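You operate a simulated robot arm through the tools that you are given. There is no shell and no other tool.

The job below is to be done with a simulated two-armed robot. You get a single attempt, and the scene is never put back.

TASK
Move the suction to the duct on the card and bring the pointer into the green.
Fine: open that gate and tighten its screw, shut the other two, start the fan and set the fan dial.

It is judged by the outcome, as a careful person would: the job done as asked, and still so three seconds after it is handed in. It fails if anything else is knocked over, pushed out of place, dropped, spilled or broken.

THE ROBOT
Two 7-joint arms with fingered hands on one trunk that stands fixed in place. Base frame: the origin is at the foot of the trunk, x ahead of it, y to its left, z up. Readings come in mm, degrees, newtons and seconds.
The left shoulder is at [83, 128, 1181], the right one opposite. Each reaches about 1156 mm from its shoulder. Payload 5 kg a hand.
Tool frame (each hand has its own): the origin (TCP) lies between the finger pads and is the grasp point; the fingertips stand 37 mm ahead of it; z points along the fingers, y is the line along which they close. The gripper opens to 124 mm; its body begins 43 mm behind the TCP. The gripper is a hand of 3 fingers: y runs from the thumb to the fingers, the wrist lies at [-21, -116, -203] in the tool frame.
Orientation is that of the tool frame in the base frame, as a unit quaternion [w, x, y, z]. With the fingers straight down and the wrist toward the robot, the tool's x, y and z point along [0, 1, 0], [1, 0, 0] and [0, 0, -1] of the base frame.

THE INTERFACE
- The arms move only by the tool apply_moves. It takes "left_motion", "right_motion" or both (then of equal length, played together; a hand with none holds still); each is a list of rows, each a list of 6 numbers: the shift along the base's x, y, z in units of 200 mm (1.0 is 200 mm), then the turn, a rotation vector about the base's x, y, z in units of 60 degrees (1.0 is 60 degrees). In form: [[dx, dy, dz, ax, ay, az], ...]. A call has 1 to 20 rows; each row is the pose to reach, as a shift and turn from the pose commanded when the call began. A call with a number of a shift or a turn outside -1 to 1 is refused whole. Rows are played at 5 a second. More than 50 mm and 8.6 degrees between two rows, and nothing of the call is played. A pose out of reach is approached as far as the arm can. The call stops where the force on the tool passes 40 N (or 10 N more than at its start, if that is more) or the arm is blocked; 0.2 s more then pass. In this call time passes only in rows, and 0.2 s behind the last. The reply holds the time, the measured pose of the TCP, the force on the tool along the base axes, the opening and the grip force, in the units named above and with some noise, with the torque about the TCP (base axes, N m) and any sound that the robot's microphone picked up.
- Cameras (640 x 400 px; columns grow to the right, rows downward): "scene" is now at [226.2, 14.9, 1410.1]; the picture's right is [0.16, -0.99, 0.00], its down [0.12, 0.02, -0.99] and it looks along [0.98, 0.16, 0.13] (base axes); focal length 238 px, centre (320, 200). "left" rides on the left gripper at [-72, -104, -154] in its tool frame; the picture's right is [-0.83, -0.26, 0.49], its down [0.51, -0.72, 0.47] and it looks along [0.23, 0.64, 0.73] (tool axes); focal length 243 px, centre (320, 200). "right" rides on the right gripper at [72, -104, -154] in its tool frame; the picture's right is [-0.83, 0.26, -0.49], its down [-0.51, -0.72, 0.47] and it looks along [-0.23, 0.64, 0.73] (tool axes); focal length 243 px, centre (320, 200). There is no depth. A picture from a camera that has moved, and an enlarged one, comes with that camera's place and axes in the base frame and with its lens. The place of the scene camera against the robot may be out by one fixed shift of up to 18 mm in any direction.
- snapshot(camera): a new picture of that camera. No time passes.
- move_column(by): moves the trunk up (or, below 0, down) by that many mm; the arms and the scene camera ride with it, the base frame stays. It gives what a move gives, with no picture.
- curl_fingers(index, middle, thumb_bend, thumb_turn, hand): sets how far each is bent, from 0 (flat) to 1 (curled in); at 0.3 the hand is open as for a grip, at 0.7 the pads meet at the TCP. One left out holds its place. A second passes; each finger stops where it meets its share of the squeeze, and holds until it gets a number again. It is the only way to open and close the hand. It gives what a move gives, with no picture; readings hold the bend of each and the force on the fingers (four entries, about 0 where the hand has none), thumb and palm. thumb_turn goes from beside the hand (0) to across from the fingers (1), as for a grip.
- pan_tilt(pan, tilt): turns the head with the scene camera to pan (to the left, within 80 degrees either way) and tilt (down, from -29 to 69), counted from straight ahead of the robot (the tilt from the chest, where the trunk bows). It gives what a move gives.
- inspect(camera, box): a new picture of the part [left, top, right, bottom] of that camera's present view, enlarged. No time passes.
- close_job(): hands the job in; it is judged then, once.

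Places have to be worked out from the pictures, the camera data and where the tool is seen. Open the grippers and draw the arms clear of the work before you hand the job in, unless the task says otherwise.

The tools are called after "Call:" as name(argument=value, ...) on one line, values as JSON. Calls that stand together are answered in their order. apply_moves: Moves the arms, as the interface text tells. Its arguments: {"type":"object","properties":{"left_motion":{"type":"array"},"right_motion":{"type":"array"}},"required":[]} The other tools are called the same way: move_column (by) moves the trunk up or down; curl_fingers (index, middle, thumb_bend, thumb_turn, hand) moves the fingers one by one; pan_tilt (pan, tilt) turns the head that bears the scene camera; snapshot (camera) takes a picture; inspect (camera, box) takes an enlarged picture of a part of a camera's view; close_job () hands the job in.

At the start:

```text
time: 0.0
left_tcp_pos: [484.2, 356.1, 1425.1]
left_orientation: [-0.001, 0.707, 0.708, 0.0]
left_wrist_force: [-0.2, -0.4, -0.2]
left_moment: [-0.02, -0.02, 0.0]
left_width: 123.6
left_grasp_force: 0.0
left_shape: jaw
left_bend: [0.3, 0.3, 0.3, 0.98]
left_finger forces: [0.0, 0.0, 0.0, 0.0, 0.0, 0.1]
right_tcp_pos: [576.4, -171.5, 1523.9]
right_orientation: [0.0, 0.707, 0.707, 0.0]
right_wrist_force: [-0.7, 0.7, -0.1]
right_moment: [-0.03, -0.01, 0.01]
right_width: 123.7
right_grasp_force: 0.1
right_shape: jaw
right_bend: [0.3, 0.3, 0.3, 0.98]
right_finger forces: [0.0, 0.0, 0.0, 0.1, 0.0, 0.1]
trunk travel left (down, up): [-375.0, 188.0]
head pan, tilt (commanded): [9.2, -7.2]
```

scene: 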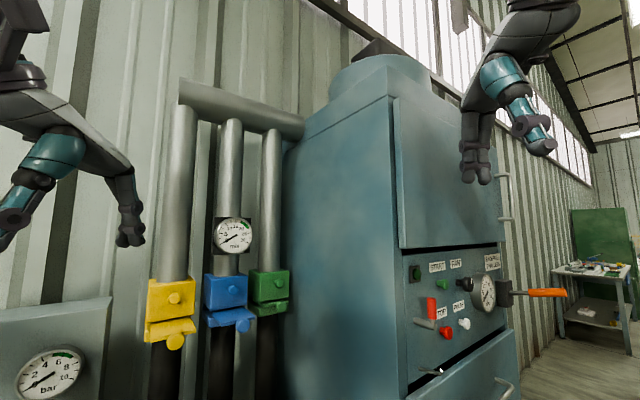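
right: 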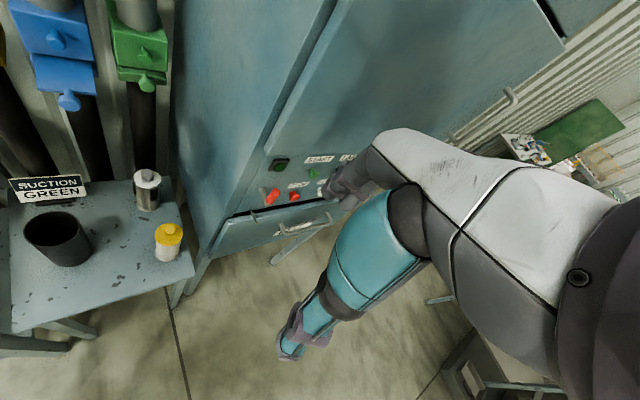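
left: 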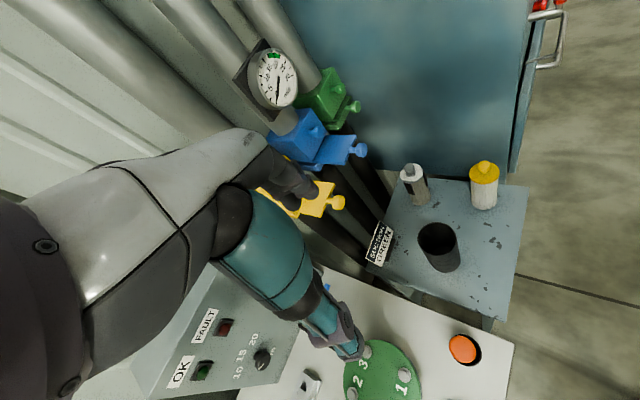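

The card on the small table appears to read "SUCTION GREEN", so the green duct is the target. I look closer at the gates, the card and the control panel.

Call:
inspect(camera="scene", box=[130, 200, 310, 360])

Call:
inspect(camera="scene", box=[390, 240, 580, 380])

Call:
inspect(camera="right", box=[0, 0, 200, 280])

Call:
inspect(camera="left", box=[230, 30, 400, 220])

```text
2.50 times, centred on (220, 280) of scene
camera zoom: at [226.2, 14.9, 1410.1], right [0.16, -0.99, 0.0], down [0.12, 0.02, -0.99], along [0.98, 0.16, 0.13], focal length 595 px, centre (570, 0)
```

zoom: 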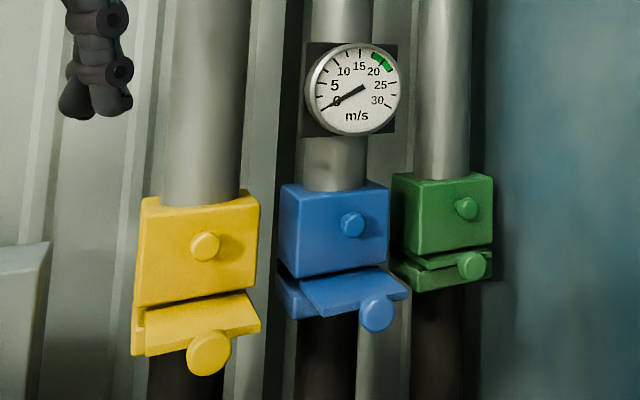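

```text
2.86 times, centred on (485, 310) of scene
camera zoom: at [226.2, 14.9, 1410.1], right [0.16, -0.99, 0.0], down [0.12, 0.02, -0.99], along [0.98, 0.16, 0.13], focal length 680 px, centre (-151, -114)
```

zoom: 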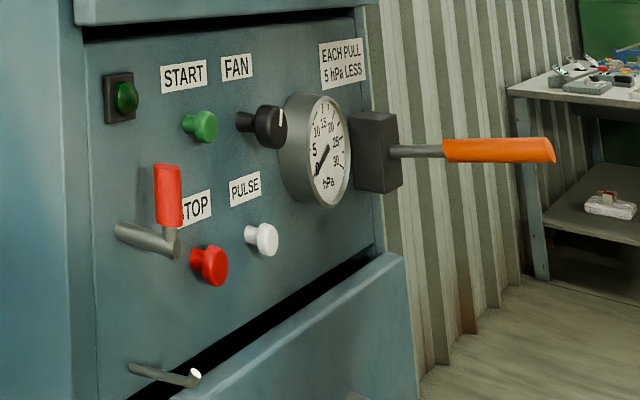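

```text
1.43 times, centred on (100, 140) of right
camera zoom: at [473.3, -100.5, 1678.5], right [0.26, -0.83, 0.49], down [-0.72, -0.51, -0.47], along [0.64, -0.23, -0.73], focal length 347 px, centre (634, 286)
```

zoom: 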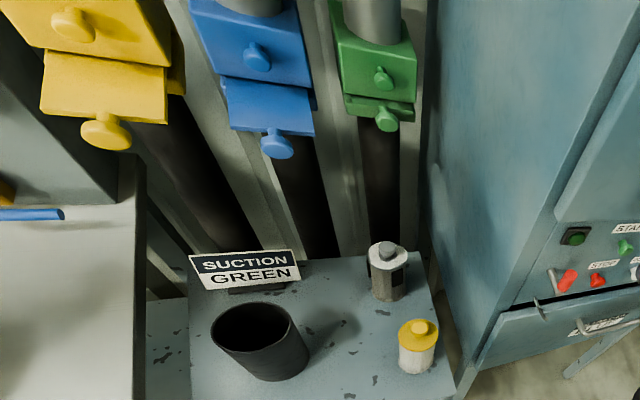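

```text
2.11 times, centred on (315, 125) of left
camera zoom: at [380.9, 283.9, 1580.0], right [-0.26, -0.83, -0.49], down [-0.72, 0.51, -0.47], along [0.64, 0.23, -0.73], focal length 511 px, centre (330, 358)
```

zoom: 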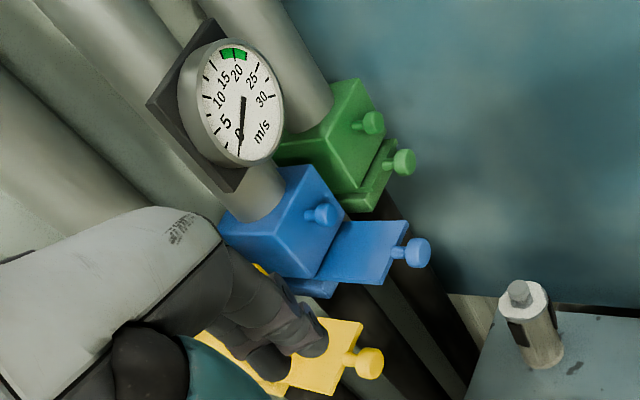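

The card reads SUCTION GREEN; yellow and blue slides are pulled out (open) and green is pushed in (shut). I turn the head to survey the rest of the surroundings before moving.

Call:
pan_tilt(pan=15, tilt=35)

Call:
snapshot(camera="scene")

Call:
pan_tilt(pan=-20, tilt=15)

Call:
snapshot(camera="scene")

```text
time: 1.1
left_tcp_pos: [484.5, 356.7, 1425.2]
left_orientation: [0.0, 0.707, 0.708, 0.0]
left_wrist_force: [-0.9, 1.0, 0.4]
left_moment: [0.0, 0.02, -0.01]
left_width: 123.9
left_grasp_force: 0.1
left_shape: jaw
left_bend: [0.3, 0.3, 0.3, 0.98]
left_finger forces: [0.1, 0.0, 0.0, 0.0, 0.0, 0.0]
right_tcp_pos: [576.9, -169.0, 1523.7]
right_orientation: [0.0, 0.707, 0.707, 0.0]
right_wrist_force: [-1.2, -0.8, 1.1]
right_moment: [0.0, 0.0, 0.03]
right_width: 123.8
right_grasp_force: 0.1
right_shape: jaw
right_bend: [0.3, 0.3, 0.3, 0.98]
right_finger forces: [0.0, 0.1, 0.0, 0.0, 0.1, 0.0]
trunk travel left (down, up): [-375.0, 188.0]
head pan, tilt (commanded): [15.0, 35.0]
```

```text
taken
camera scene: at [226.2, 23.9, 1342.9], right [0.26, -0.97, 0.0], down [-0.55, -0.15, -0.82], along [0.79, 0.21, -0.57], focal length 238 px, centre (320, 200)
```

scene: 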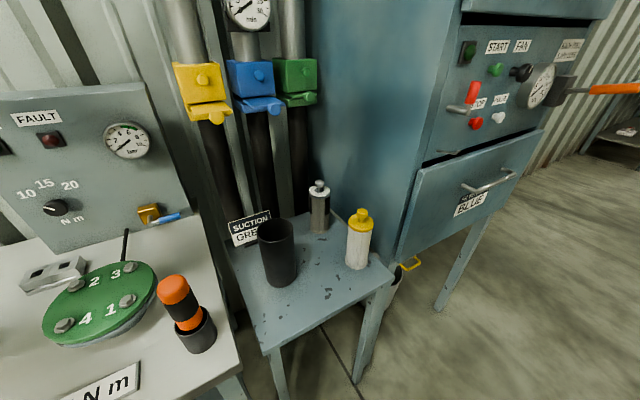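

```text
time: 2.1
left_tcp_pos: [484.2, 355.9, 1425.9]
left_orientation: [-0.001, 0.707, 0.708, 0.0]
left_wrist_force: [0.7, 0.6, 0.0]
left_moment: [-0.01, -0.01, 0.04]
left_width: 123.7
left_grasp_force: 0.0
left_shape: jaw
left_bend: [0.3, 0.3, 0.3, 0.98]
left_finger forces: [0.0, 0.1, 0.0, 0.0, 0.0, 0.0]
right_tcp_pos: [576.7, -170.7, 1524.8]
right_orientation: [0.0, 0.707, 0.707, 0.0]
right_wrist_force: [-0.5, 0.6, 0.6]
right_moment: [-0.01, 0.01, 0.02]
right_width: 123.9
right_grasp_force: 0.1
right_shape: jaw
right_bend: [0.3, 0.3, 0.3, 0.98]
right_finger forces: [0.1, 0.0, 0.0, 0.2, 0.0, 0.0]
trunk travel left (down, up): [-375.0, 188.0]
head pan, tilt (commanded): [-20.0, 15.0]
```

```text
taken
camera scene: at [229.0, -30.7, 1374.7], right [-0.34, -0.94, 0.0], down [-0.24, 0.09, -0.97], along [0.91, -0.33, -0.26], focal length 238 px, centre (320, 200)
```

scene: 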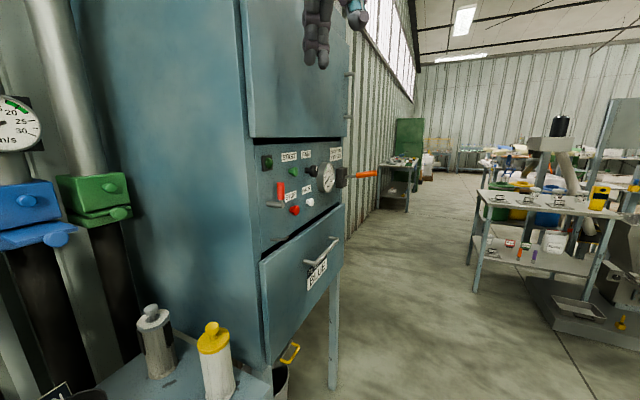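

I zoom on the control panel, the drawer label and the card from here to read all labels.

Call:
inspect(camera="scene", box=[240, 130, 400, 230])

Call:
inspect(camera="scene", box=[250, 220, 360, 320])

Call:
inspect(camera="scene", box=[0, 80, 150, 260])

Call:
inspect(camera="right", box=[220, 110, 400, 260])

```text
4.00 times, centred on (320, 180) of scene
camera zoom: at [229.0, -30.7, 1374.7], right [-0.34, -0.94, 0.0], down [-0.24, 0.09, -0.97], along [0.91, -0.33, -0.26], focal length 952 px, centre (320, 280)
```

zoom: 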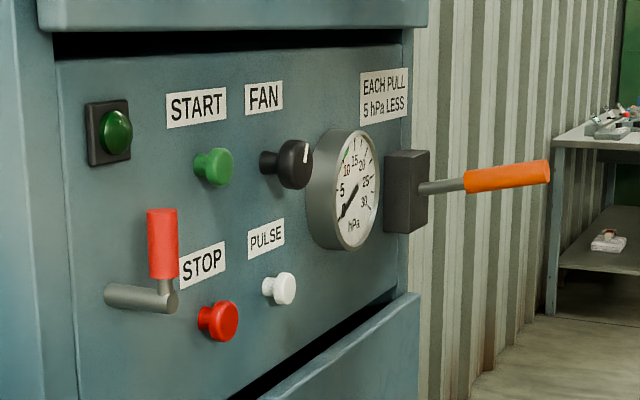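

```text
4.00 times, centred on (305, 270) of scene
camera zoom: at [229.0, -30.7, 1374.7], right [-0.34, -0.94, 0.0], down [-0.24, 0.09, -0.97], along [0.91, -0.33, -0.26], focal length 952 px, centre (380, -80)
```

zoom: 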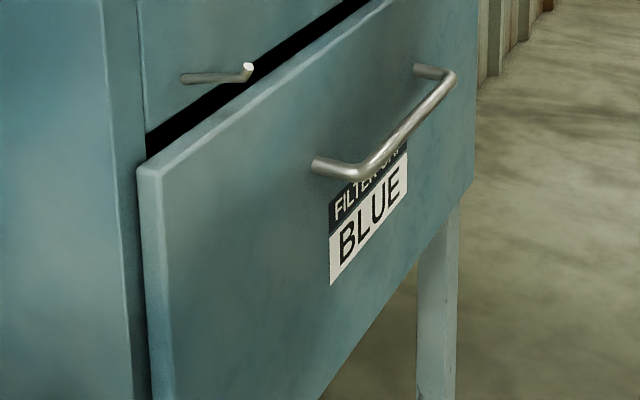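

```text
2.22 times, centred on (75, 170) of scene
camera zoom: at [229.0, -30.7, 1374.7], right [-0.34, -0.94, 0.0], down [-0.24, 0.09, -0.97], along [0.91, -0.33, -0.26], focal length 529 px, centre (864, 267)
```

zoom: 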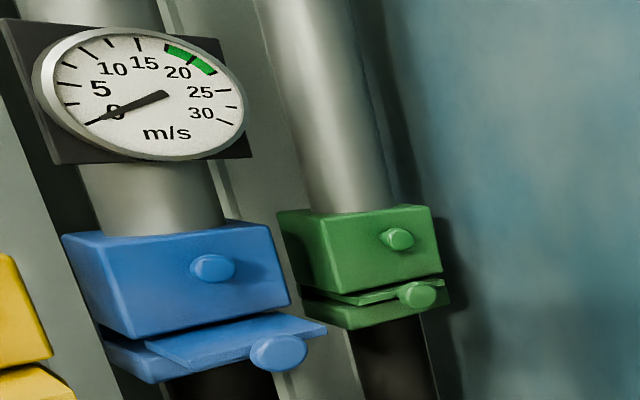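

```text
2.67 times, centred on (310, 185) of right
camera zoom: at [473.3, -100.5, 1678.4], right [0.26, -0.83, 0.49], down [-0.72, -0.51, -0.47], along [0.64, -0.23, -0.73], focal length 647 px, centre (347, 240)
```

zoom: 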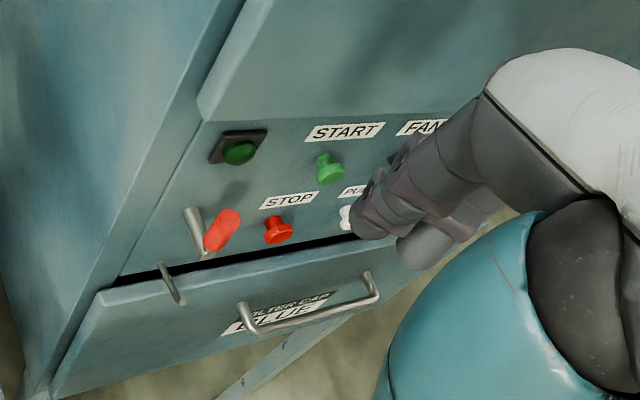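

The whole workstation is turned about 45° left to the robot: green gate near [940,250,1255], yellow near [756,454,1247], START near [890,-190,1278]. I begin rotating the left hand so that its fingers point horizontally into the wall (along [0.71,0.71,0]), fingers above and thumb below, moving in towards the gates.

Call:
apply_moves(left_motion=[[0.05, -0.05, -0.04, 0.042, -0.101, 0.042], [0.1, -0.1, -0.08, 0.084, -0.202, 0.084], [0.15, -0.15, -0.12, 0.126, -0.303, 0.126], [0.2, -0.2, -0.16, 0.167, -0.404, 0.167], [0.25, -0.25, -0.2, 0.209, -0.505, 0.209], [0.3, -0.3, -0.25, 0.251, -0.606, 0.251], [0.35, -0.35, -0.3, 0.293, -0.7075, 0.293]])

Call:
apply_moves(left_motion=[[0.05, -0.05, -0.04, 0.042, -0.101, 0.042], [0.1, -0.1, -0.08, 0.084, -0.202, 0.084], [0.15, -0.15, -0.12, 0.126, -0.303, 0.126], [0.2, -0.2, -0.16, 0.167, -0.404, 0.167], [0.25, -0.25, -0.2, 0.209, -0.505, 0.209], [0.3, -0.3, -0.25, 0.251, -0.606, 0.251], [0.35, -0.35, -0.3, 0.293, -0.7075, 0.293]])

Call:
pan_tilt(pan=15, tilt=12)

Call:
snapshot(camera="scene")

Call:
snapshot(camera="left")

```text
time: 3.7
left_tcp_pos: [556.1, 283.7, 1364.1]
left_orientation: [0.149, 0.538, 0.748, 0.359]
left_wrist_force: [0.3, -1.0, 0.2]
left_moment: [0.04, 0.05, 0.03]
left_width: 123.5
left_grasp_force: 0.1
left_shape: jaw
left_bend: [0.3, 0.3, 0.3, 0.98]
left_finger forces: [0.0, 0.1, 0.0, 0.1, 0.0, 0.0]
right_tcp_pos: [577.5, -171.6, 1523.8]
right_orientation: [-0.001, 0.707, 0.707, -0.001]
right_wrist_force: [0.9, -0.8, 1.0]
right_moment: [0.04, 0.03, 0.03]
right_width: 123.8
right_grasp_force: 0.1
right_shape: jaw
right_bend: [0.3, 0.3, 0.3, 0.98]
right_finger forces: [0.0, 0.0, 0.0, 0.0, 0.0, 0.1]
trunk travel left (down, up): [-375.0, 188.0]
head pan, tilt (commanded): [-20.0, 15.0]
```

```text
time: 5.3
left_tcp_pos: [680.0, 303.7, 1397.4]
left_orientation: [0.27, 0.297, 0.653, 0.642]
left_wrist_force: [1.0, -0.1, -1.1]
left_moment: [-0.02, -0.03, 0.02]
left_width: 123.8
left_grasp_force: 0.0
left_shape: jaw
left_bend: [0.3, 0.3, 0.3, 0.98]
left_finger forces: [0.0, 0.0, 0.0, 0.1, 0.0, 0.0]
left hand out of reach, approached as far as the arm can: row 1, 2, 3, 4, 5, 6, 7
right_tcp_pos: [579.7, -169.0, 1522.6]
right_orientation: [-0.001, 0.707, 0.707, -0.002]
right_wrist_force: [0.0, -0.2, 0.8]
right_moment: [0.05, 0.05, -0.01]
right_width: 123.9
right_grasp_force: 0.2
right_shape: jaw
right_bend: [0.3, 0.3, 0.3, 0.98]
right_finger forces: [0.0, 0.1, 0.0, 0.0, 0.0, 0.0]
trunk travel left (down, up): [-375.0, 188.0]
head pan, tilt (commanded): [-20.0, 15.0]
```

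```text
time: 6.3
left_tcp_pos: [675.0, 303.1, 1398.1]
left_orientation: [0.27, 0.296, 0.653, 0.642]
left_wrist_force: [-0.3, 0.6, -0.2]
left_moment: [-0.01, -0.03, 0.01]
left_width: 124.0
left_grasp_force: 0.1
left_shape: jaw
left_bend: [0.3, 0.3, 0.3, 0.98]
left_finger forces: [0.1, 0.0, 0.1, 0.0, 0.0, 0.0]
right_tcp_pos: [575.6, -169.7, 1525.0]
right_orientation: [0.001, 0.707, 0.707, 0.001]
right_wrist_force: [0.1, -0.1, -0.1]
right_moment: [0.0, -0.01, -0.04]
right_width: 123.8
right_grasp_force: 0.0
right_shape: jaw
right_bend: [0.3, 0.3, 0.3, 0.98]
right_finger forces: [0.0, 0.0, 0.0, 0.0, 0.0, 0.0]
trunk travel left (down, up): [-375.0, 188.0]
head pan, tilt (commanded): [15.0, 12.0]
```

```text
taken
camera scene: at [230.8, 25.4, 1379.8], right [0.26, -0.97, 0.0], down [-0.2, -0.05, -0.98], along [0.94, 0.25, -0.21], focal length 238 px, centre (320, 200)
```

scene: 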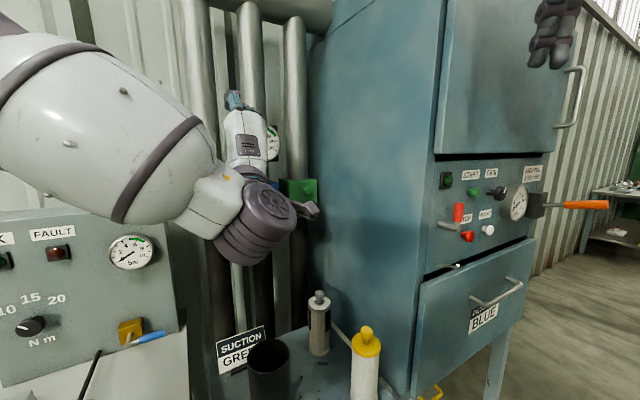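

```text
taken
camera left: at [607.6, 146.4, 1298.2], right [0.91, -0.28, -0.3], down [-0.03, 0.69, -0.72], along [0.41, 0.67, 0.63], focal length 243 px, centre (320, 200)
```

left: 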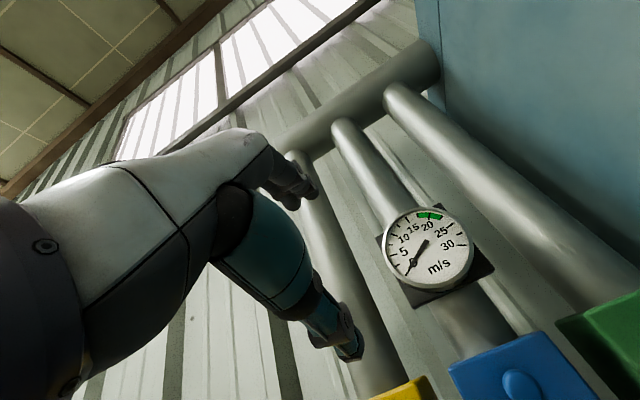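

The second half of the turn was near the arm's inner limit, so the hand stopped a bit off the commanded place. I make a smaller move outward to see where the commanded pose stands and whether it becomes reachable.

Call:
apply_moves(left_motion=[[0.1, -0.03, -0.02, 0, 0, 0], [0.2, -0.06, -0.04, 0, 0, 0], [0.3, -0.09, -0.06, 0, 0, 0], [0.4, -0.12, -0.08, 0, 0, 0], [0.5, -0.15, -0.11, 0, 0, 0]])

Call:
snapshot(camera="scene")

Call:
snapshot(camera="left")

```text
time: 7.5
left_tcp_pos: [776.4, 275.2, 1375.4]
left_orientation: [0.269, 0.297, 0.654, 0.642]
left_wrist_force: [0.3, 0.7, 0.1]
left_moment: [-0.02, -0.03, 0.01]
left_width: 124.0
left_grasp_force: 0.0
left_shape: jaw
left_bend: [0.3, 0.3, 0.3, 0.98]
left_finger forces: [0.0, 0.1, 0.0, 0.1, 0.1, 0.1]
right_tcp_pos: [577.7, -169.2, 1523.3]
right_orientation: [0.0, 0.707, 0.707, 0.0]
right_wrist_force: [0.3, 0.0, -0.9]
right_moment: [-0.01, 0.02, 0.01]
right_width: 123.6
right_grasp_force: 0.1
right_shape: jaw
right_bend: [0.3, 0.3, 0.3, 0.98]
right_finger forces: [0.0, 0.0, 0.0, 0.0, 0.0, 0.0]
trunk travel left (down, up): [-375.0, 188.0]
head pan, tilt (commanded): [15.0, 12.0]
```

```text
taken
camera scene: at [232.8, 25.7, 1379.3], right [0.26, -0.97, 0.0], down [-0.2, -0.05, -0.98], along [0.94, 0.25, -0.21], focal length 238 px, centre (320, 200)
```

scene: 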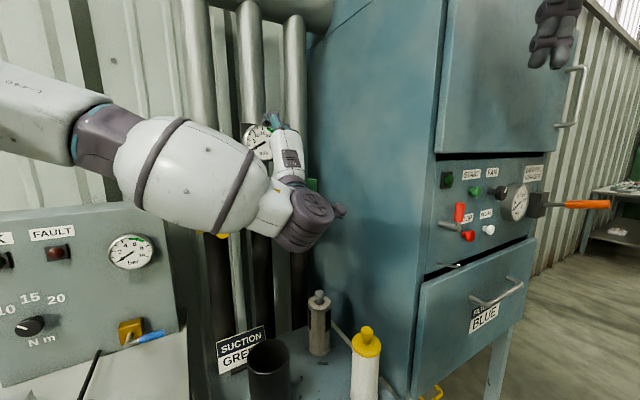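

```text
taken
camera left: at [709.5, 117.5, 1273.8], right [0.91, -0.28, -0.3], down [-0.03, 0.69, -0.72], along [0.41, 0.67, 0.62], focal length 243 px, centre (320, 200)
```

left: 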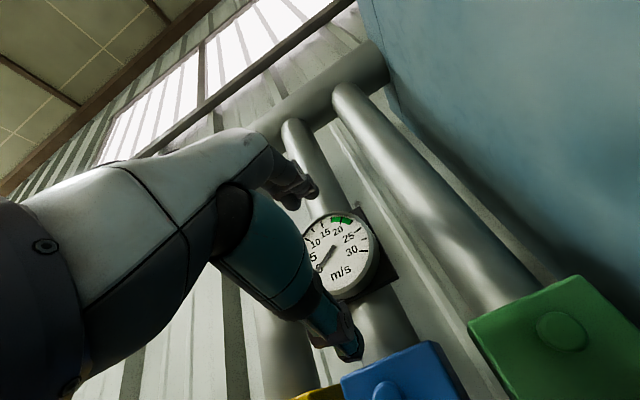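

That pose is reachable, and the close camera puts the green screw knob at about [937,250,1263] and the blue one at about [831,335,1267]. I move the left hand right and then down in front of the green slide knob (well clear), straightening its orientation.

Call:
apply_moves(left_motion=[[0.11, -0.116, 0, 0, -0.01, 0.009], [0.22, -0.232, 0, 0, -0.02, 0.018], [0.33, -0.348, 0, 0, -0.03, 0.027], [0.44, -0.465, 0, 0, -0.041, 0.036], [0.44, -0.465, -0.16, 0, -0.041, 0.036], [0.44, -0.465, -0.32, 0, -0.041, 0.036], [0.44, -0.465, -0.48, 0, -0.041, 0.036]])

Call:
snapshot(camera="scene")

Call:
snapshot(camera="left")

```text
time: 9.1
left_tcp_pos: [865.6, 180.7, 1278.1]
left_orientation: [0.271, 0.271, 0.653, 0.653]
left_wrist_force: [0.8, 0.4, 0.7]
left_moment: [0.02, 0.01, 0.02]
left_width: 123.9
left_grasp_force: 0.1
left_shape: jaw
left_bend: [0.3, 0.3, 0.3, 0.98]
left_finger forces: [0.0, 0.0, 0.1, 0.1, 0.0, 0.0]
right_tcp_pos: [576.7, -170.7, 1523.4]
right_orientation: [-0.001, 0.707, 0.708, -0.001]
right_wrist_force: [0.4, 0.2, -0.2]
right_moment: [0.01, -0.03, -0.02]
right_width: 123.6
right_grasp_force: 0.0
right_shape: jaw
right_bend: [0.3, 0.3, 0.3, 0.98]
right_finger forces: [0.0, 0.0, 0.0, 0.0, 0.0, 0.0]
trunk travel left (down, up): [-375.0, 188.0]
head pan, tilt (commanded): [15.0, 12.0]
```

```text
taken
camera scene: at [232.1, 25.3, 1379.5], right [0.26, -0.97, 0.0], down [-0.2, -0.05, -0.98], along [0.94, 0.25, -0.21], focal length 238 px, centre (320, 200)
```

scene: 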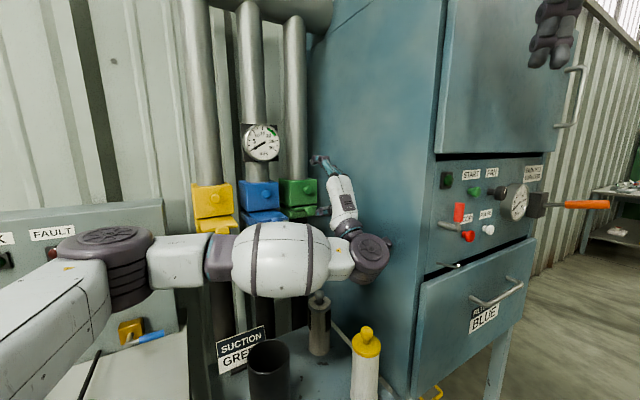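

```text
taken
camera left: at [807.8, 21.8, 1175.4], right [0.94, -0.24, -0.26], down [-0.02, 0.69, -0.72], along [0.35, 0.68, 0.64], focal length 243 px, centre (320, 200)
```

left: 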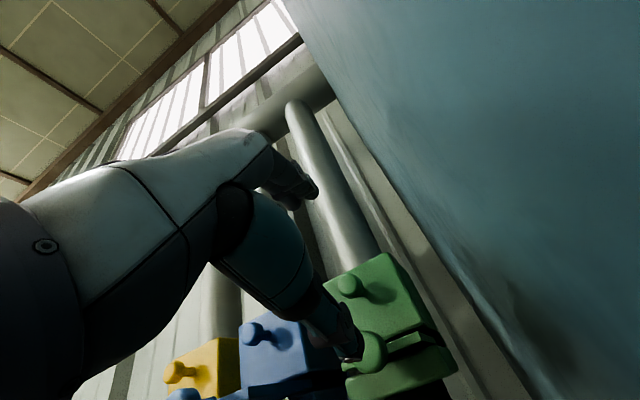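

The hand is now in front of the green gate with the right orientation; the bottle tops on the table are near z 935, well below the forearm. I go down 80 mm to face the slide knob and triangulate again.

Call:
apply_moves(left_motion=[[0, 0, -0.15, 0, 0, 0], [0, 0, -0.3, 0, 0, 0], [0, 0, -0.4, 0, 0, 0]])

Call:
snapshot(camera="left")

Call:
inspect(camera="left", box=[250, 150, 450, 290])

Call:
inspect(camera="scene", box=[180, 160, 400, 300])

```text
time: 9.9
left_tcp_pos: [862.3, 181.6, 1201.7]
left_orientation: [0.273, 0.271, 0.652, 0.653]
left_wrist_force: [-0.6, -0.1, 0.3]
left_moment: [-0.05, 0.01, -0.02]
left_width: 123.7
left_grasp_force: 0.0
left_shape: jaw
left_bend: [0.3, 0.3, 0.3, 0.98]
left_finger forces: [0.0, 0.0, 0.0, 0.0, 0.1, 0.0]
right_tcp_pos: [576.2, -171.6, 1524.2]
right_orientation: [0.0, 0.707, 0.707, 0.0]
right_wrist_force: [-0.8, -0.4, 0.8]
right_moment: [0.02, -0.06, 0.02]
right_width: 123.7
right_grasp_force: 0.0
right_shape: jaw
right_bend: [0.3, 0.3, 0.3, 0.98]
right_finger forces: [0.0, 0.0, 0.0, 0.0, 0.1, 0.0]
trunk travel left (down, up): [-375.0, 188.0]
head pan, tilt (commanded): [15.0, 12.0]
```

```text
taken
camera left: at [805.3, 23.2, 1096.3], right [0.94, -0.24, -0.26], down [-0.02, 0.69, -0.72], along [0.35, 0.68, 0.64], focal length 243 px, centre (320, 200)
```

left: 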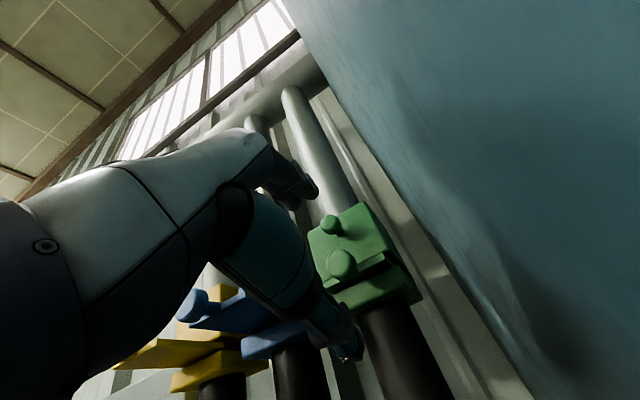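

```text
2.86 times, centred on (350, 220) of left
camera zoom: at [805.3, 23.2, 1096.3], right [0.94, -0.24, -0.26], down [-0.02, 0.69, -0.72], along [0.35, 0.68, 0.64], focal length 693 px, centre (234, 143)
```

zoom: 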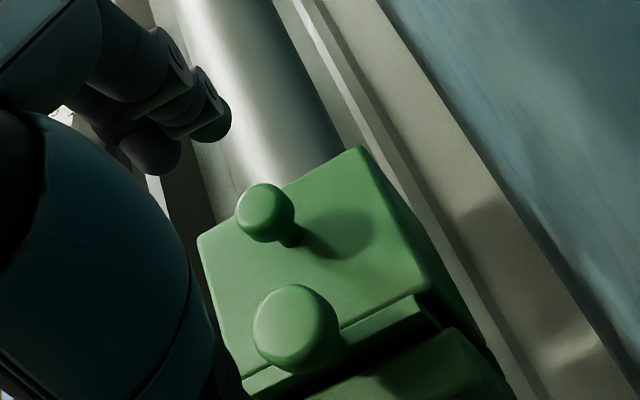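

```text
2.86 times, centred on (290, 230) of scene
camera zoom: at [230.7, 25.0, 1379.8], right [0.26, -0.97, 0.0], down [-0.2, -0.05, -0.98], along [0.94, 0.25, -0.21], focal length 680 px, centre (406, 114)
```

zoom: 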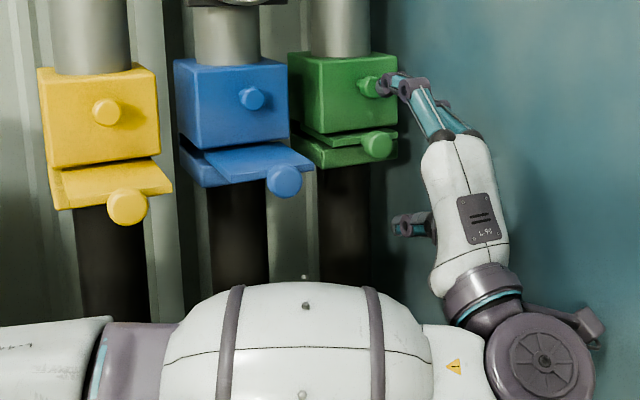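

Triangulation puts the green slide knob at about [912,233,1202] (on the hand's axis, ~72 mm ahead) and the screw at [922,242,1262]. To keep the fingers clear of the screw above, I roll the hand 90° so thumb and fingers close sideways.

Call:
apply_moves(left_motion=[[0, 0, 0, 0.089, 0.089, 0], [0, 0, 0, 0.177, 0.177, 0], [0, 0, 0, 0.266, 0.266, 0], [0, 0, 0, 0.354, 0.354, 0], [0, 0, 0, 0.443, 0.443, 0], [0, 0, 0, 0.53, 0.53, 0]])

Call:
apply_moves(left_motion=[[0, 0, 0, 0.089, 0.089, 0], [0, 0, 0, 0.177, 0.177, 0], [0, 0, 0, 0.266, 0.266, 0], [0, 0, 0, 0.354, 0.354, 0], [0, 0, 0, 0.443, 0.443, 0], [0, 0, 0, 0.53, 0.53, 0]])

Call:
snapshot(camera="left")

Call:
snapshot(camera="scene")

```text
time: 11.3
left_tcp_pos: [862.2, 180.1, 1199.3]
left_orientation: [0.001, 0.501, 0.499, 0.707]
left_wrist_force: [-0.5, -0.1, 0.3]
left_moment: [-0.01, -0.01, 0.03]
left_width: 124.0
left_grasp_force: 0.1
left_shape: jaw
left_bend: [0.3, 0.3, 0.3, 0.98]
left_finger forces: [0.0, 0.0, 0.0, 0.1, 0.0, 0.1]
right_tcp_pos: [576.3, -170.3, 1524.8]
right_orientation: [0.0, 0.707, 0.707, 0.0]
right_wrist_force: [0.5, 0.1, -0.1]
right_moment: [0.01, -0.02, 0.01]
right_width: 123.7
right_grasp_force: 0.0
right_shape: jaw
right_bend: [0.3, 0.3, 0.3, 0.98]
right_finger forces: [0.0, 0.0, 0.0, 0.0, 0.0, 0.0]
trunk travel left (down, up): [-375.0, 188.0]
head pan, tilt (commanded): [15.0, 12.0]
```

```text
time: 12.7
left_tcp_pos: [862.6, 181.5, 1199.9]
left_orientation: [-0.27, 0.654, 0.27, 0.653]
left_wrist_force: [0.6, -0.4, -0.2]
left_moment: [-0.01, 0.0, 0.03]
left_width: 123.7
left_grasp_force: 0.0
left_shape: jaw
left_bend: [0.3, 0.3, 0.3, 0.98]
left_finger forces: [0.0, 0.1, 0.0, 0.0, 0.0, 0.1]
right_tcp_pos: [576.0, -171.0, 1524.3]
right_orientation: [-0.001, 0.707, 0.707, 0.0]
right_wrist_force: [-0.2, 0.2, -0.1]
right_moment: [0.04, -0.02, -0.01]
right_width: 123.6
right_grasp_force: 0.0
right_shape: jaw
right_bend: [0.3, 0.3, 0.3, 0.98]
right_finger forces: [0.0, 0.0, 0.1, 0.1, 0.0, 0.0]
trunk travel left (down, up): [-375.0, 188.0]
head pan, tilt (commanded): [15.0, 12.0]
```

```text
taken
camera left: at [681.2, 145.8, 1128.5], right [0.16, 0.53, -0.83], down [-0.18, 0.84, 0.51], along [0.97, 0.06, 0.23], focal length 243 px, centre (320, 200)
```

left: 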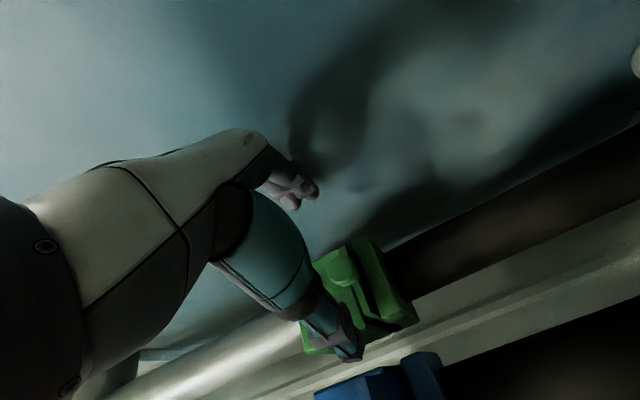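

```text
taken
camera scene: at [230.8, 24.6, 1379.8], right [0.26, -0.97, 0.0], down [-0.2, -0.05, -0.98], along [0.94, 0.25, -0.21], focal length 238 px, centre (320, 200)
```

scene: 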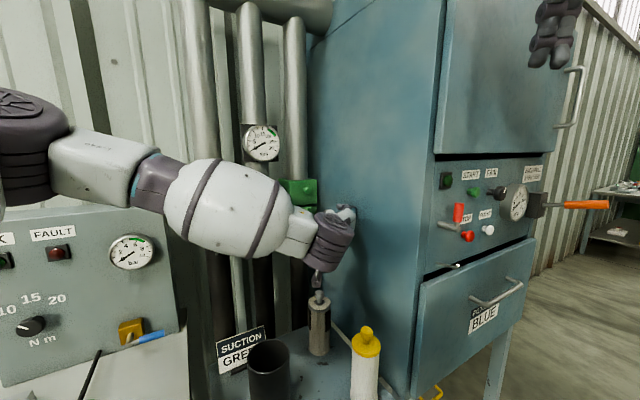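

The roll worked and I see the green slide knob near (342,270) in the hand camera. I zoom in to measure its offset from the hand's axis.

Call:
inspect(camera="left", box=[260, 200, 460, 400])

Call:
inspect(camera="scene", box=[230, 150, 390, 290])

```text
2.00 times, centred on (360, 300) of left
camera zoom: at [681.2, 145.8, 1128.5], right [0.16, 0.53, -0.83], down [-0.18, 0.84, 0.51], along [0.97, 0.06, 0.23], focal length 485 px, centre (240, 0)
```

zoom: 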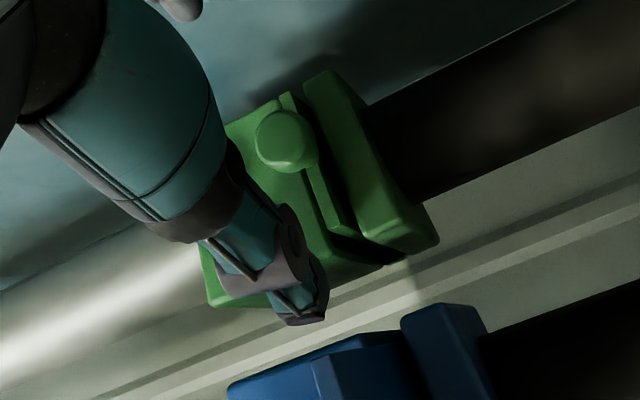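

```text
2.86 times, centred on (310, 220) of scene
camera zoom: at [230.8, 24.6, 1379.8], right [0.26, -0.97, 0.0], down [-0.2, -0.05, -0.98], along [0.94, 0.25, -0.21], focal length 680 px, centre (349, 143)
```

zoom: 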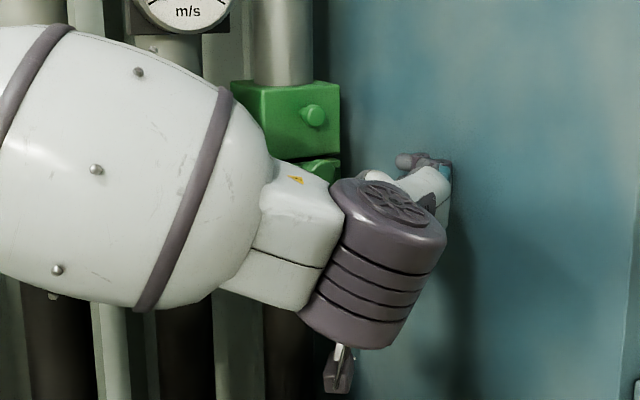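

The knob's measured position agrees with the previous estimate (axis offset only ~2 mm). I advance 55 mm along the wall normal so the knob sits between thumb and fingers.

Call:
apply_moves(left_motion=[[0.048, 0.05, 0.003, 0, 0, 0], [0.095, 0.1, 0.006, 0, 0, 0], [0.143, 0.15, 0.009, 0, 0, 0], [0.19, 0.2, 0.0115, 0, 0, 0]])

Call:
inspect(camera="left", box=[260, 160, 460, 300])

Call:
inspect(camera="right", box=[60, 0, 200, 100])

```text
time: 13.7
left_tcp_pos: [901.5, 220.4, 1201.3]
left_orientation: [-0.268, 0.654, 0.271, 0.653]
left_wrist_force: [-0.3, 0.1, -0.6]
left_moment: [0.03, 0.0, 0.01]
left_width: 123.8
left_grasp_force: 0.0
left_shape: jaw
left_bend: [0.3, 0.3, 0.3, 0.98]
left_finger forces: [0.1, 0.0, 0.0, 0.0, 0.0, 0.1]
right_tcp_pos: [577.0, -170.9, 1524.8]
right_orientation: [0.0, 0.707, 0.707, 0.0]
right_wrist_force: [-0.6, 0.0, 0.2]
right_moment: [0.02, -0.01, -0.05]
right_width: 124.2
right_grasp_force: 0.0
right_shape: jaw
right_bend: [0.3, 0.3, 0.3, 0.98]
right_finger forces: [0.1, 0.1, 0.0, 0.0, 0.0, 0.0]
trunk travel left (down, up): [-375.0, 188.0]
head pan, tilt (commanded): [15.0, 12.0]
```

```text
2.86 times, centred on (360, 230) of left
camera zoom: at [720.0, 187.0, 1129.8], right [0.16, 0.53, -0.83], down [-0.18, 0.85, 0.5], along [0.97, 0.06, 0.23], focal length 693 px, centre (206, 114)
```

zoom: 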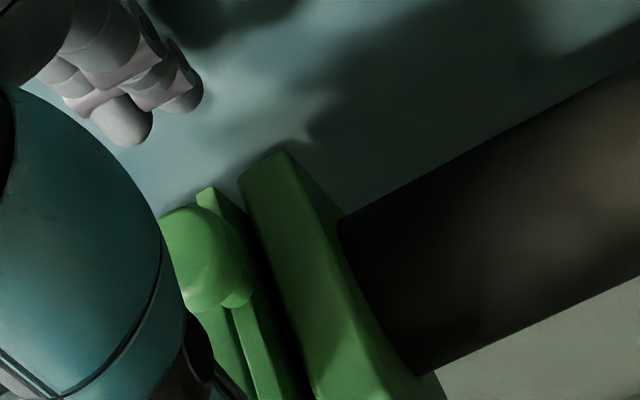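

```text
4.00 times, centred on (130, 50) of right
camera zoom: at [473.6, -100.1, 1678.4], right [0.26, -0.83, 0.49], down [-0.72, -0.51, -0.47], along [0.64, -0.23, -0.73], focal length 970 px, centre (1080, 800)
```

zoom: 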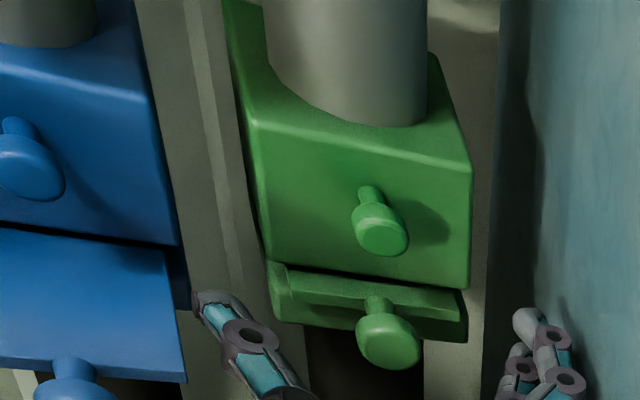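

The right camera shows the knob nicely centred between thumb and fingers. I close the left hand on it.

Call:
curl_fingers(hand="left", index=0.7, middle=0.7, thumb_bend=0.7)

Call:
inspect(camera="right", box=[60, 0, 200, 100])

```text
time: 14.7
left_tcp_pos: [902.3, 221.7, 1200.5]
left_orientation: [-0.269, 0.654, 0.271, 0.653]
left_wrist_force: [-1.3, 2.2, -0.1]
left_moment: [0.01, -0.01, 0.06]
left_width: 22.0
left_grasp_force: 6.0
left_shape: fingers
left_bend: [0.66, 0.69, 0.65, 0.97]
left_finger forces: [3.9, 0.9, 0.0, 0.0, 7.1, 0.0]
right_tcp_pos: [576.5, -169.7, 1524.7]
right_orientation: [0.0, 0.707, 0.707, 0.0]
right_wrist_force: [0.7, -0.3, -0.4]
right_moment: [-0.02, 0.0, -0.02]
right_width: 124.0
right_grasp_force: 0.1
right_shape: jaw
right_bend: [0.3, 0.3, 0.3, 0.98]
right_finger forces: [0.0, 0.0, 0.0, 0.0, 0.0, 0.0]
trunk travel left (down, up): [-375.0, 188.0]
head pan, tilt (commanded): [15.0, 12.0]
```

```text
4.00 times, centred on (130, 50) of right
camera zoom: at [472.9, -100.0, 1678.6], right [0.26, -0.83, 0.49], down [-0.72, -0.51, -0.47], along [0.64, -0.23, -0.73], focal length 970 px, centre (1080, 800)
```

zoom: 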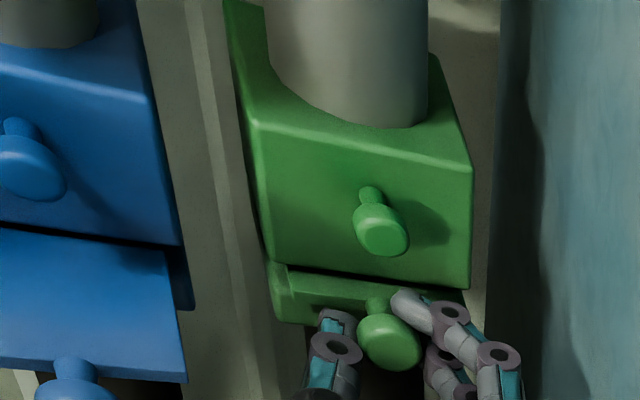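

The knob is held with about 6 N; index seems to sit just behind the knob head, good for pulling. I squeeze a bit more before pulling.

Call:
curl_fingers(hand="left", index=0.85, middle=0.85, thumb_bend=0.85)

Call:
inspect(camera="right", box=[60, 0, 200, 100])

```text
time: 15.7
left_tcp_pos: [901.4, 220.9, 1202.8]
left_orientation: [-0.268, 0.654, 0.272, 0.653]
left_wrist_force: [-2.2, 1.4, 3.7]
left_moment: [0.14, 0.01, 0.5]
left_width: 11.8
left_grasp_force: 32.0
left_shape: fingers
left_bend: [0.74, 0.73, 0.76, 0.96]
left_finger forces: [12.2, 9.7, 0.1, 0.0, 42.0, 0.0]
right_tcp_pos: [575.1, -170.0, 1525.1]
right_orientation: [0.001, 0.707, 0.707, 0.001]
right_wrist_force: [0.2, -0.4, 0.5]
right_moment: [-0.04, 0.0, 0.0]
right_width: 123.8
right_grasp_force: 0.2
right_shape: jaw
right_bend: [0.3, 0.3, 0.3, 0.98]
right_finger forces: [0.1, 0.1, 0.1, 0.0, 0.0, 0.0]
trunk travel left (down, up): [-375.0, 188.0]
head pan, tilt (commanded): [15.0, 12.0]
```

```text
4.00 times, centred on (130, 50) of right
camera zoom: at [472.3, -100.1, 1678.8], right [0.26, -0.83, 0.49], down [-0.72, -0.51, -0.47], along [0.64, -0.23, -0.73], focal length 970 px, centre (1080, 800)
```

zoom: 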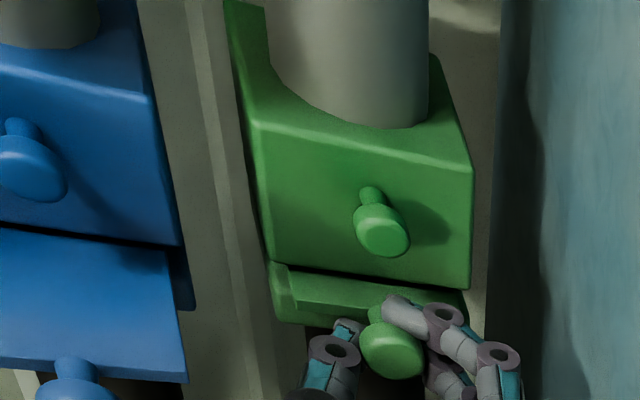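

The grip is now firm with fingers around the neck behind the knob head. I pull back 20 mm along the wall normal and watch the force.

Call:
apply_moves(left_motion=[[-0.018, -0.018, 0, 0, 0, 0], [-0.035, -0.035, 0, 0, 0, 0], [-0.053, -0.053, 0, 0, 0, 0], [-0.071, -0.071, 0, 0, 0, 0]])

Call:
inspect(camera="right", box=[60, 0, 200, 100])

```text
time: 16.7
left_tcp_pos: [887.8, 207.0, 1202.5]
left_orientation: [-0.269, 0.654, 0.271, 0.653]
left_wrist_force: [-2.5, 4.0, 3.2]
left_moment: [0.12, 0.0, 0.51]
left_width: 11.9
left_grasp_force: 32.2
left_shape: fingers
left_bend: [0.74, 0.73, 0.76, 0.96]
left_finger forces: [12.0, 9.5, 0.1, 0.0, 42.4, 0.1]
right_tcp_pos: [575.6, -169.5, 1523.9]
right_orientation: [0.0, 0.707, 0.707, 0.001]
right_wrist_force: [-0.1, 0.6, -0.5]
right_moment: [-0.01, 0.01, -0.02]
right_width: 123.6
right_grasp_force: 0.1
right_shape: jaw
right_bend: [0.3, 0.3, 0.3, 0.98]
right_finger forces: [0.0, 0.0, 0.0, 0.0, 0.1, 0.0]
trunk travel left (down, up): [-375.0, 188.0]
head pan, tilt (commanded): [15.0, 12.0]
```

```text
4.00 times, centred on (130, 50) of right
camera zoom: at [472.3, -100.0, 1678.7], right [0.26, -0.83, 0.49], down [-0.72, -0.51, -0.47], along [0.64, -0.23, -0.73], focal length 970 px, centre (1080, 800)
```

zoom: 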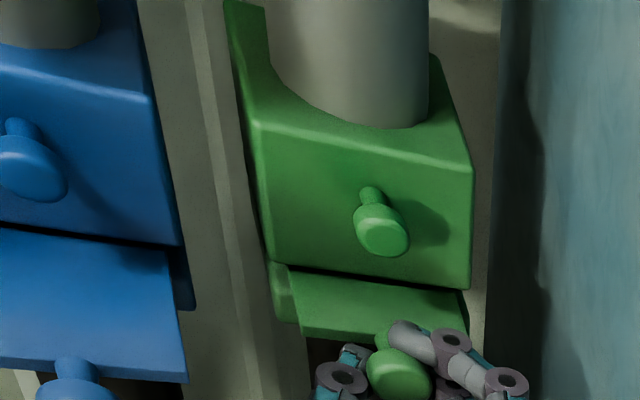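

The slide moves out freely (2–4 N). I keep pulling in 25 mm stages, comparing with the blue one and watching for an end stop.

Call:
apply_moves(left_motion=[[-0.022, -0.022, 0, 0, 0, 0], [-0.044, -0.044, 0, 0, 0, 0], [-0.066, -0.066, 0, 0, 0, 0], [-0.088, -0.088, 0, 0, 0, 0]])

Call:
inspect(camera="right", box=[20, 0, 200, 130])

```text
time: 17.7
left_tcp_pos: [868.3, 188.1, 1202.0]
left_orientation: [-0.268, 0.653, 0.271, 0.654]
left_wrist_force: [-4.0, 4.7, 3.3]
left_moment: [0.14, 0.0, 0.59]
left_width: 11.8
left_grasp_force: 33.5
left_shape: fingers
left_bend: [0.74, 0.73, 0.76, 0.96]
left_finger forces: [12.0, 10.1, 0.0, 0.1, 44.1, 0.0]
right_tcp_pos: [575.2, -169.1, 1526.1]
right_orientation: [0.001, 0.707, 0.707, 0.0]
right_wrist_force: [-1.1, -0.4, -0.4]
right_moment: [0.0, 0.02, -0.01]
right_width: 123.8
right_grasp_force: 0.0
right_shape: jaw
right_bend: [0.3, 0.3, 0.3, 0.98]
right_finger forces: [0.0, 0.0, 0.0, 0.1, 0.0, 0.0]
trunk travel left (down, up): [-375.0, 188.0]
head pan, tilt (commanded): [15.0, 12.0]
```

```text
3.08 times, centred on (110, 65) of right
camera zoom: at [471.8, -100.0, 1678.9], right [0.26, -0.83, 0.49], down [-0.72, -0.51, -0.47], along [0.64, -0.23, -0.73], focal length 746 px, centre (966, 615)
```

zoom: 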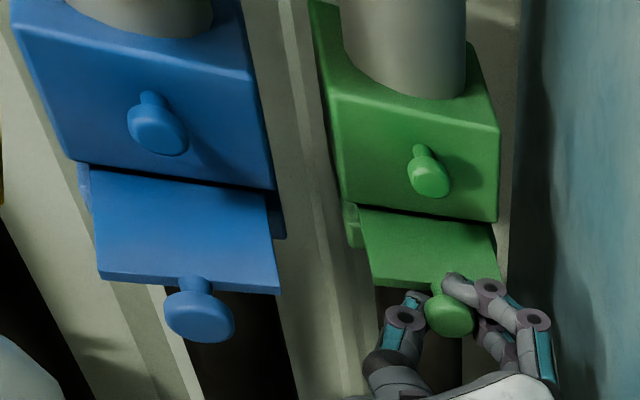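

Green now looks about as far out as blue. I pull further in small steps to find the end stop.

Call:
apply_moves(left_motion=[[-0.018, -0.018, 0, 0, 0, 0], [-0.036, -0.036, 0, 0, 0, 0], [-0.053, -0.053, 0, 0, 0, 0]])

Call:
inspect(camera="right", box=[20, 0, 200, 130])

```text
time: 18.5
left_tcp_pos: [859.1, 179.3, 1202.2]
left_orientation: [-0.268, 0.654, 0.272, 0.653]
left_wrist_force: [-2.4, 4.9, 5.2]
left_moment: [0.13, 0.0, 0.49]
left_width: 11.5
left_grasp_force: 32.1
left_shape: fingers
left_bend: [0.74, 0.73, 0.76, 0.96]
left_finger forces: [11.9, 10.4, 0.0, 0.0, 42.2, 0.1]
right_tcp_pos: [575.7, -170.0, 1524.2]
right_orientation: [0.001, 0.707, 0.707, 0.0]
right_wrist_force: [0.0, 0.1, 0.4]
right_moment: [0.02, -0.02, 0.03]
right_width: 123.7
right_grasp_force: 0.0
right_shape: jaw
right_bend: [0.3, 0.3, 0.3, 0.98]
right_finger forces: [0.1, 0.0, 0.1, 0.0, 0.0, 0.1]
trunk travel left (down, up): [-375.0, 188.0]
head pan, tilt (commanded): [15.0, 12.0]
```

```text
3.08 times, centred on (110, 65) of right
camera zoom: at [472.1, -99.7, 1678.9], right [0.26, -0.83, 0.49], down [-0.72, -0.51, -0.47], along [0.64, -0.23, -0.73], focal length 746 px, centre (966, 615)
```

zoom: 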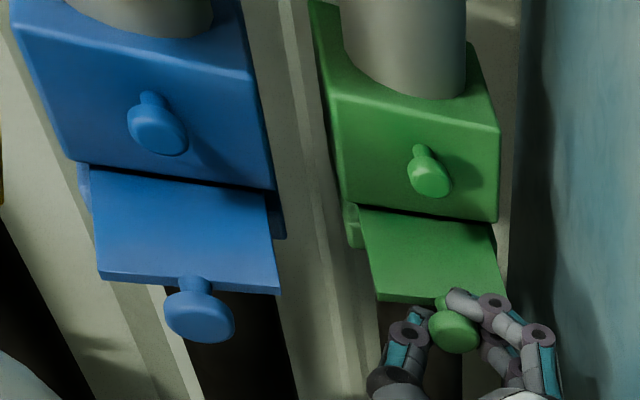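

No stop yet at about 59 mm of travel. I continue in small steps.

Call:
apply_moves(left_motion=[[-0.012, -0.012, 0, 0, 0, 0], [-0.024, -0.024, 0, 0, 0, 0], [-0.036, -0.036, 0, 0, 0, 0]])

Call:
inspect(camera="right", box=[20, 0, 200, 130])

```text
time: 19.3
left_tcp_pos: [857.3, 176.8, 1201.6]
left_orientation: [-0.27, 0.653, 0.274, 0.653]
left_wrist_force: [26.9, 21.7, 14.3]
left_moment: [0.26, -0.24, -0.12]
left_width: 11.9
left_grasp_force: 26.1
left_shape: fingers
left_bend: [0.74, 0.73, 0.76, 0.97]
left_finger forces: [13.9, 15.9, 0.0, 0.1, 21.6, 0.1]
right_tcp_pos: [579.3, -166.6, 1523.5]
right_orientation: [0.001, 0.708, 0.707, -0.002]
right_wrist_force: [-1.0, 0.4, -0.4]
right_moment: [0.01, 0.01, 0.0]
right_width: 123.6
right_grasp_force: 0.2
right_shape: jaw
right_bend: [0.3, 0.3, 0.3, 0.98]
right_finger forces: [0.1, 0.0, 0.1, 0.0, 0.1, 0.0]
trunk travel left (down, up): [-375.0, 188.0]
head pan, tilt (commanded): [15.0, 12.0]
```

```text
3.08 times, centred on (110, 65) of right
camera zoom: at [476.6, -96.3, 1677.8], right [0.26, -0.83, 0.49], down [-0.72, -0.51, -0.47], along [0.64, -0.23, -0.73], focal length 746 px, centre (966, 615)
```

zoom: 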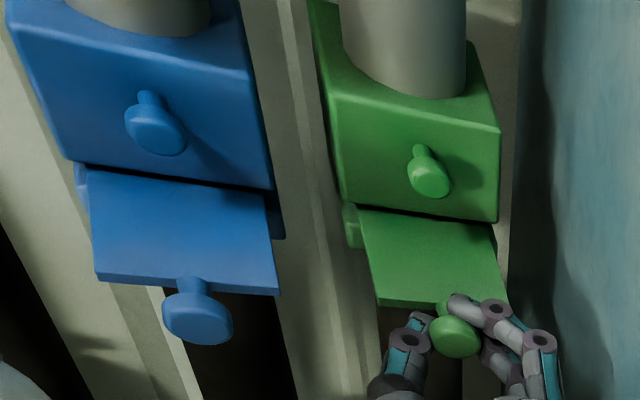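

The end stop is reached (about 35 N of pull, ~60 mm travel), so green is fully open. I relax the pull and open the hand.

Call:
apply_moves(left_motion=[[0.012, 0.012, 0, 0, 0, 0], [0.023, 0.023, 0, 0, 0, 0]])

Call:
curl_fingers(hand="left", index=0.3, middle=0.3, thumb_bend=0.3)

Call:
inspect(camera="right", box=[20, 0, 200, 130])

```text
time: 19.9
left_tcp_pos: [855.3, 175.8, 1201.3]
left_orientation: [-0.268, 0.654, 0.271, 0.654]
left_wrist_force: [8.3, 13.3, 13.8]
left_moment: [0.16, -0.15, 0.25]
left_width: 11.2
left_grasp_force: 27.5
left_shape: fingers
left_bend: [0.74, 0.73, 0.76, 0.97]
left_finger forces: [11.1, 13.5, 0.1, 0.1, 30.3, 0.0]
right_tcp_pos: [574.8, -167.4, 1525.1]
right_orientation: [0.001, 0.707, 0.707, -0.001]
right_wrist_force: [-1.0, 0.9, -0.7]
right_moment: [0.02, -0.03, -0.04]
right_width: 123.5
right_grasp_force: 0.0
right_shape: jaw
right_bend: [0.3, 0.3, 0.3, 0.98]
right_finger forces: [0.0, 0.0, 0.0, 0.0, 0.0, 0.1]
trunk travel left (down, up): [-375.0, 188.0]
head pan, tilt (commanded): [15.0, 12.0]
```

```text
time: 20.9
left_tcp_pos: [856.3, 175.7, 1201.5]
left_orientation: [-0.268, 0.654, 0.271, 0.653]
left_wrist_force: [-0.1, -0.2, -0.1]
left_moment: [-0.01, -0.02, 0.0]
left_width: 128.0
left_grasp_force: 0.1
left_shape: fingers
left_bend: [0.3, 0.3, 0.3, 0.97]
left_finger forces: [0.0, 0.0, 0.1, 0.0, 0.0, 0.0]
right_tcp_pos: [577.3, -170.4, 1523.4]
right_orientation: [0.0, 0.707, 0.707, -0.001]
right_wrist_force: [-0.6, 0.5, -0.1]
right_moment: [0.0, -0.04, -0.02]
right_width: 123.6
right_grasp_force: 0.0
right_shape: jaw
right_bend: [0.3, 0.3, 0.3, 0.98]
right_finger forces: [0.0, 0.0, 0.1, 0.0, 0.0, 0.0]
trunk travel left (down, up): [-375.0, 188.0]
head pan, tilt (commanded): [15.0, 12.0]
```

```text
3.08 times, centred on (110, 65) of right
camera zoom: at [473.5, -100.8, 1678.3], right [0.26, -0.83, 0.49], down [-0.72, -0.51, -0.47], along [0.64, -0.23, -0.73], focal length 746 px, centre (966, 615)
```

zoom: 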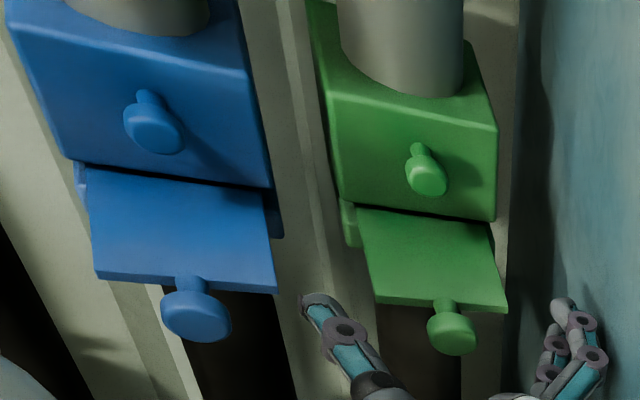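

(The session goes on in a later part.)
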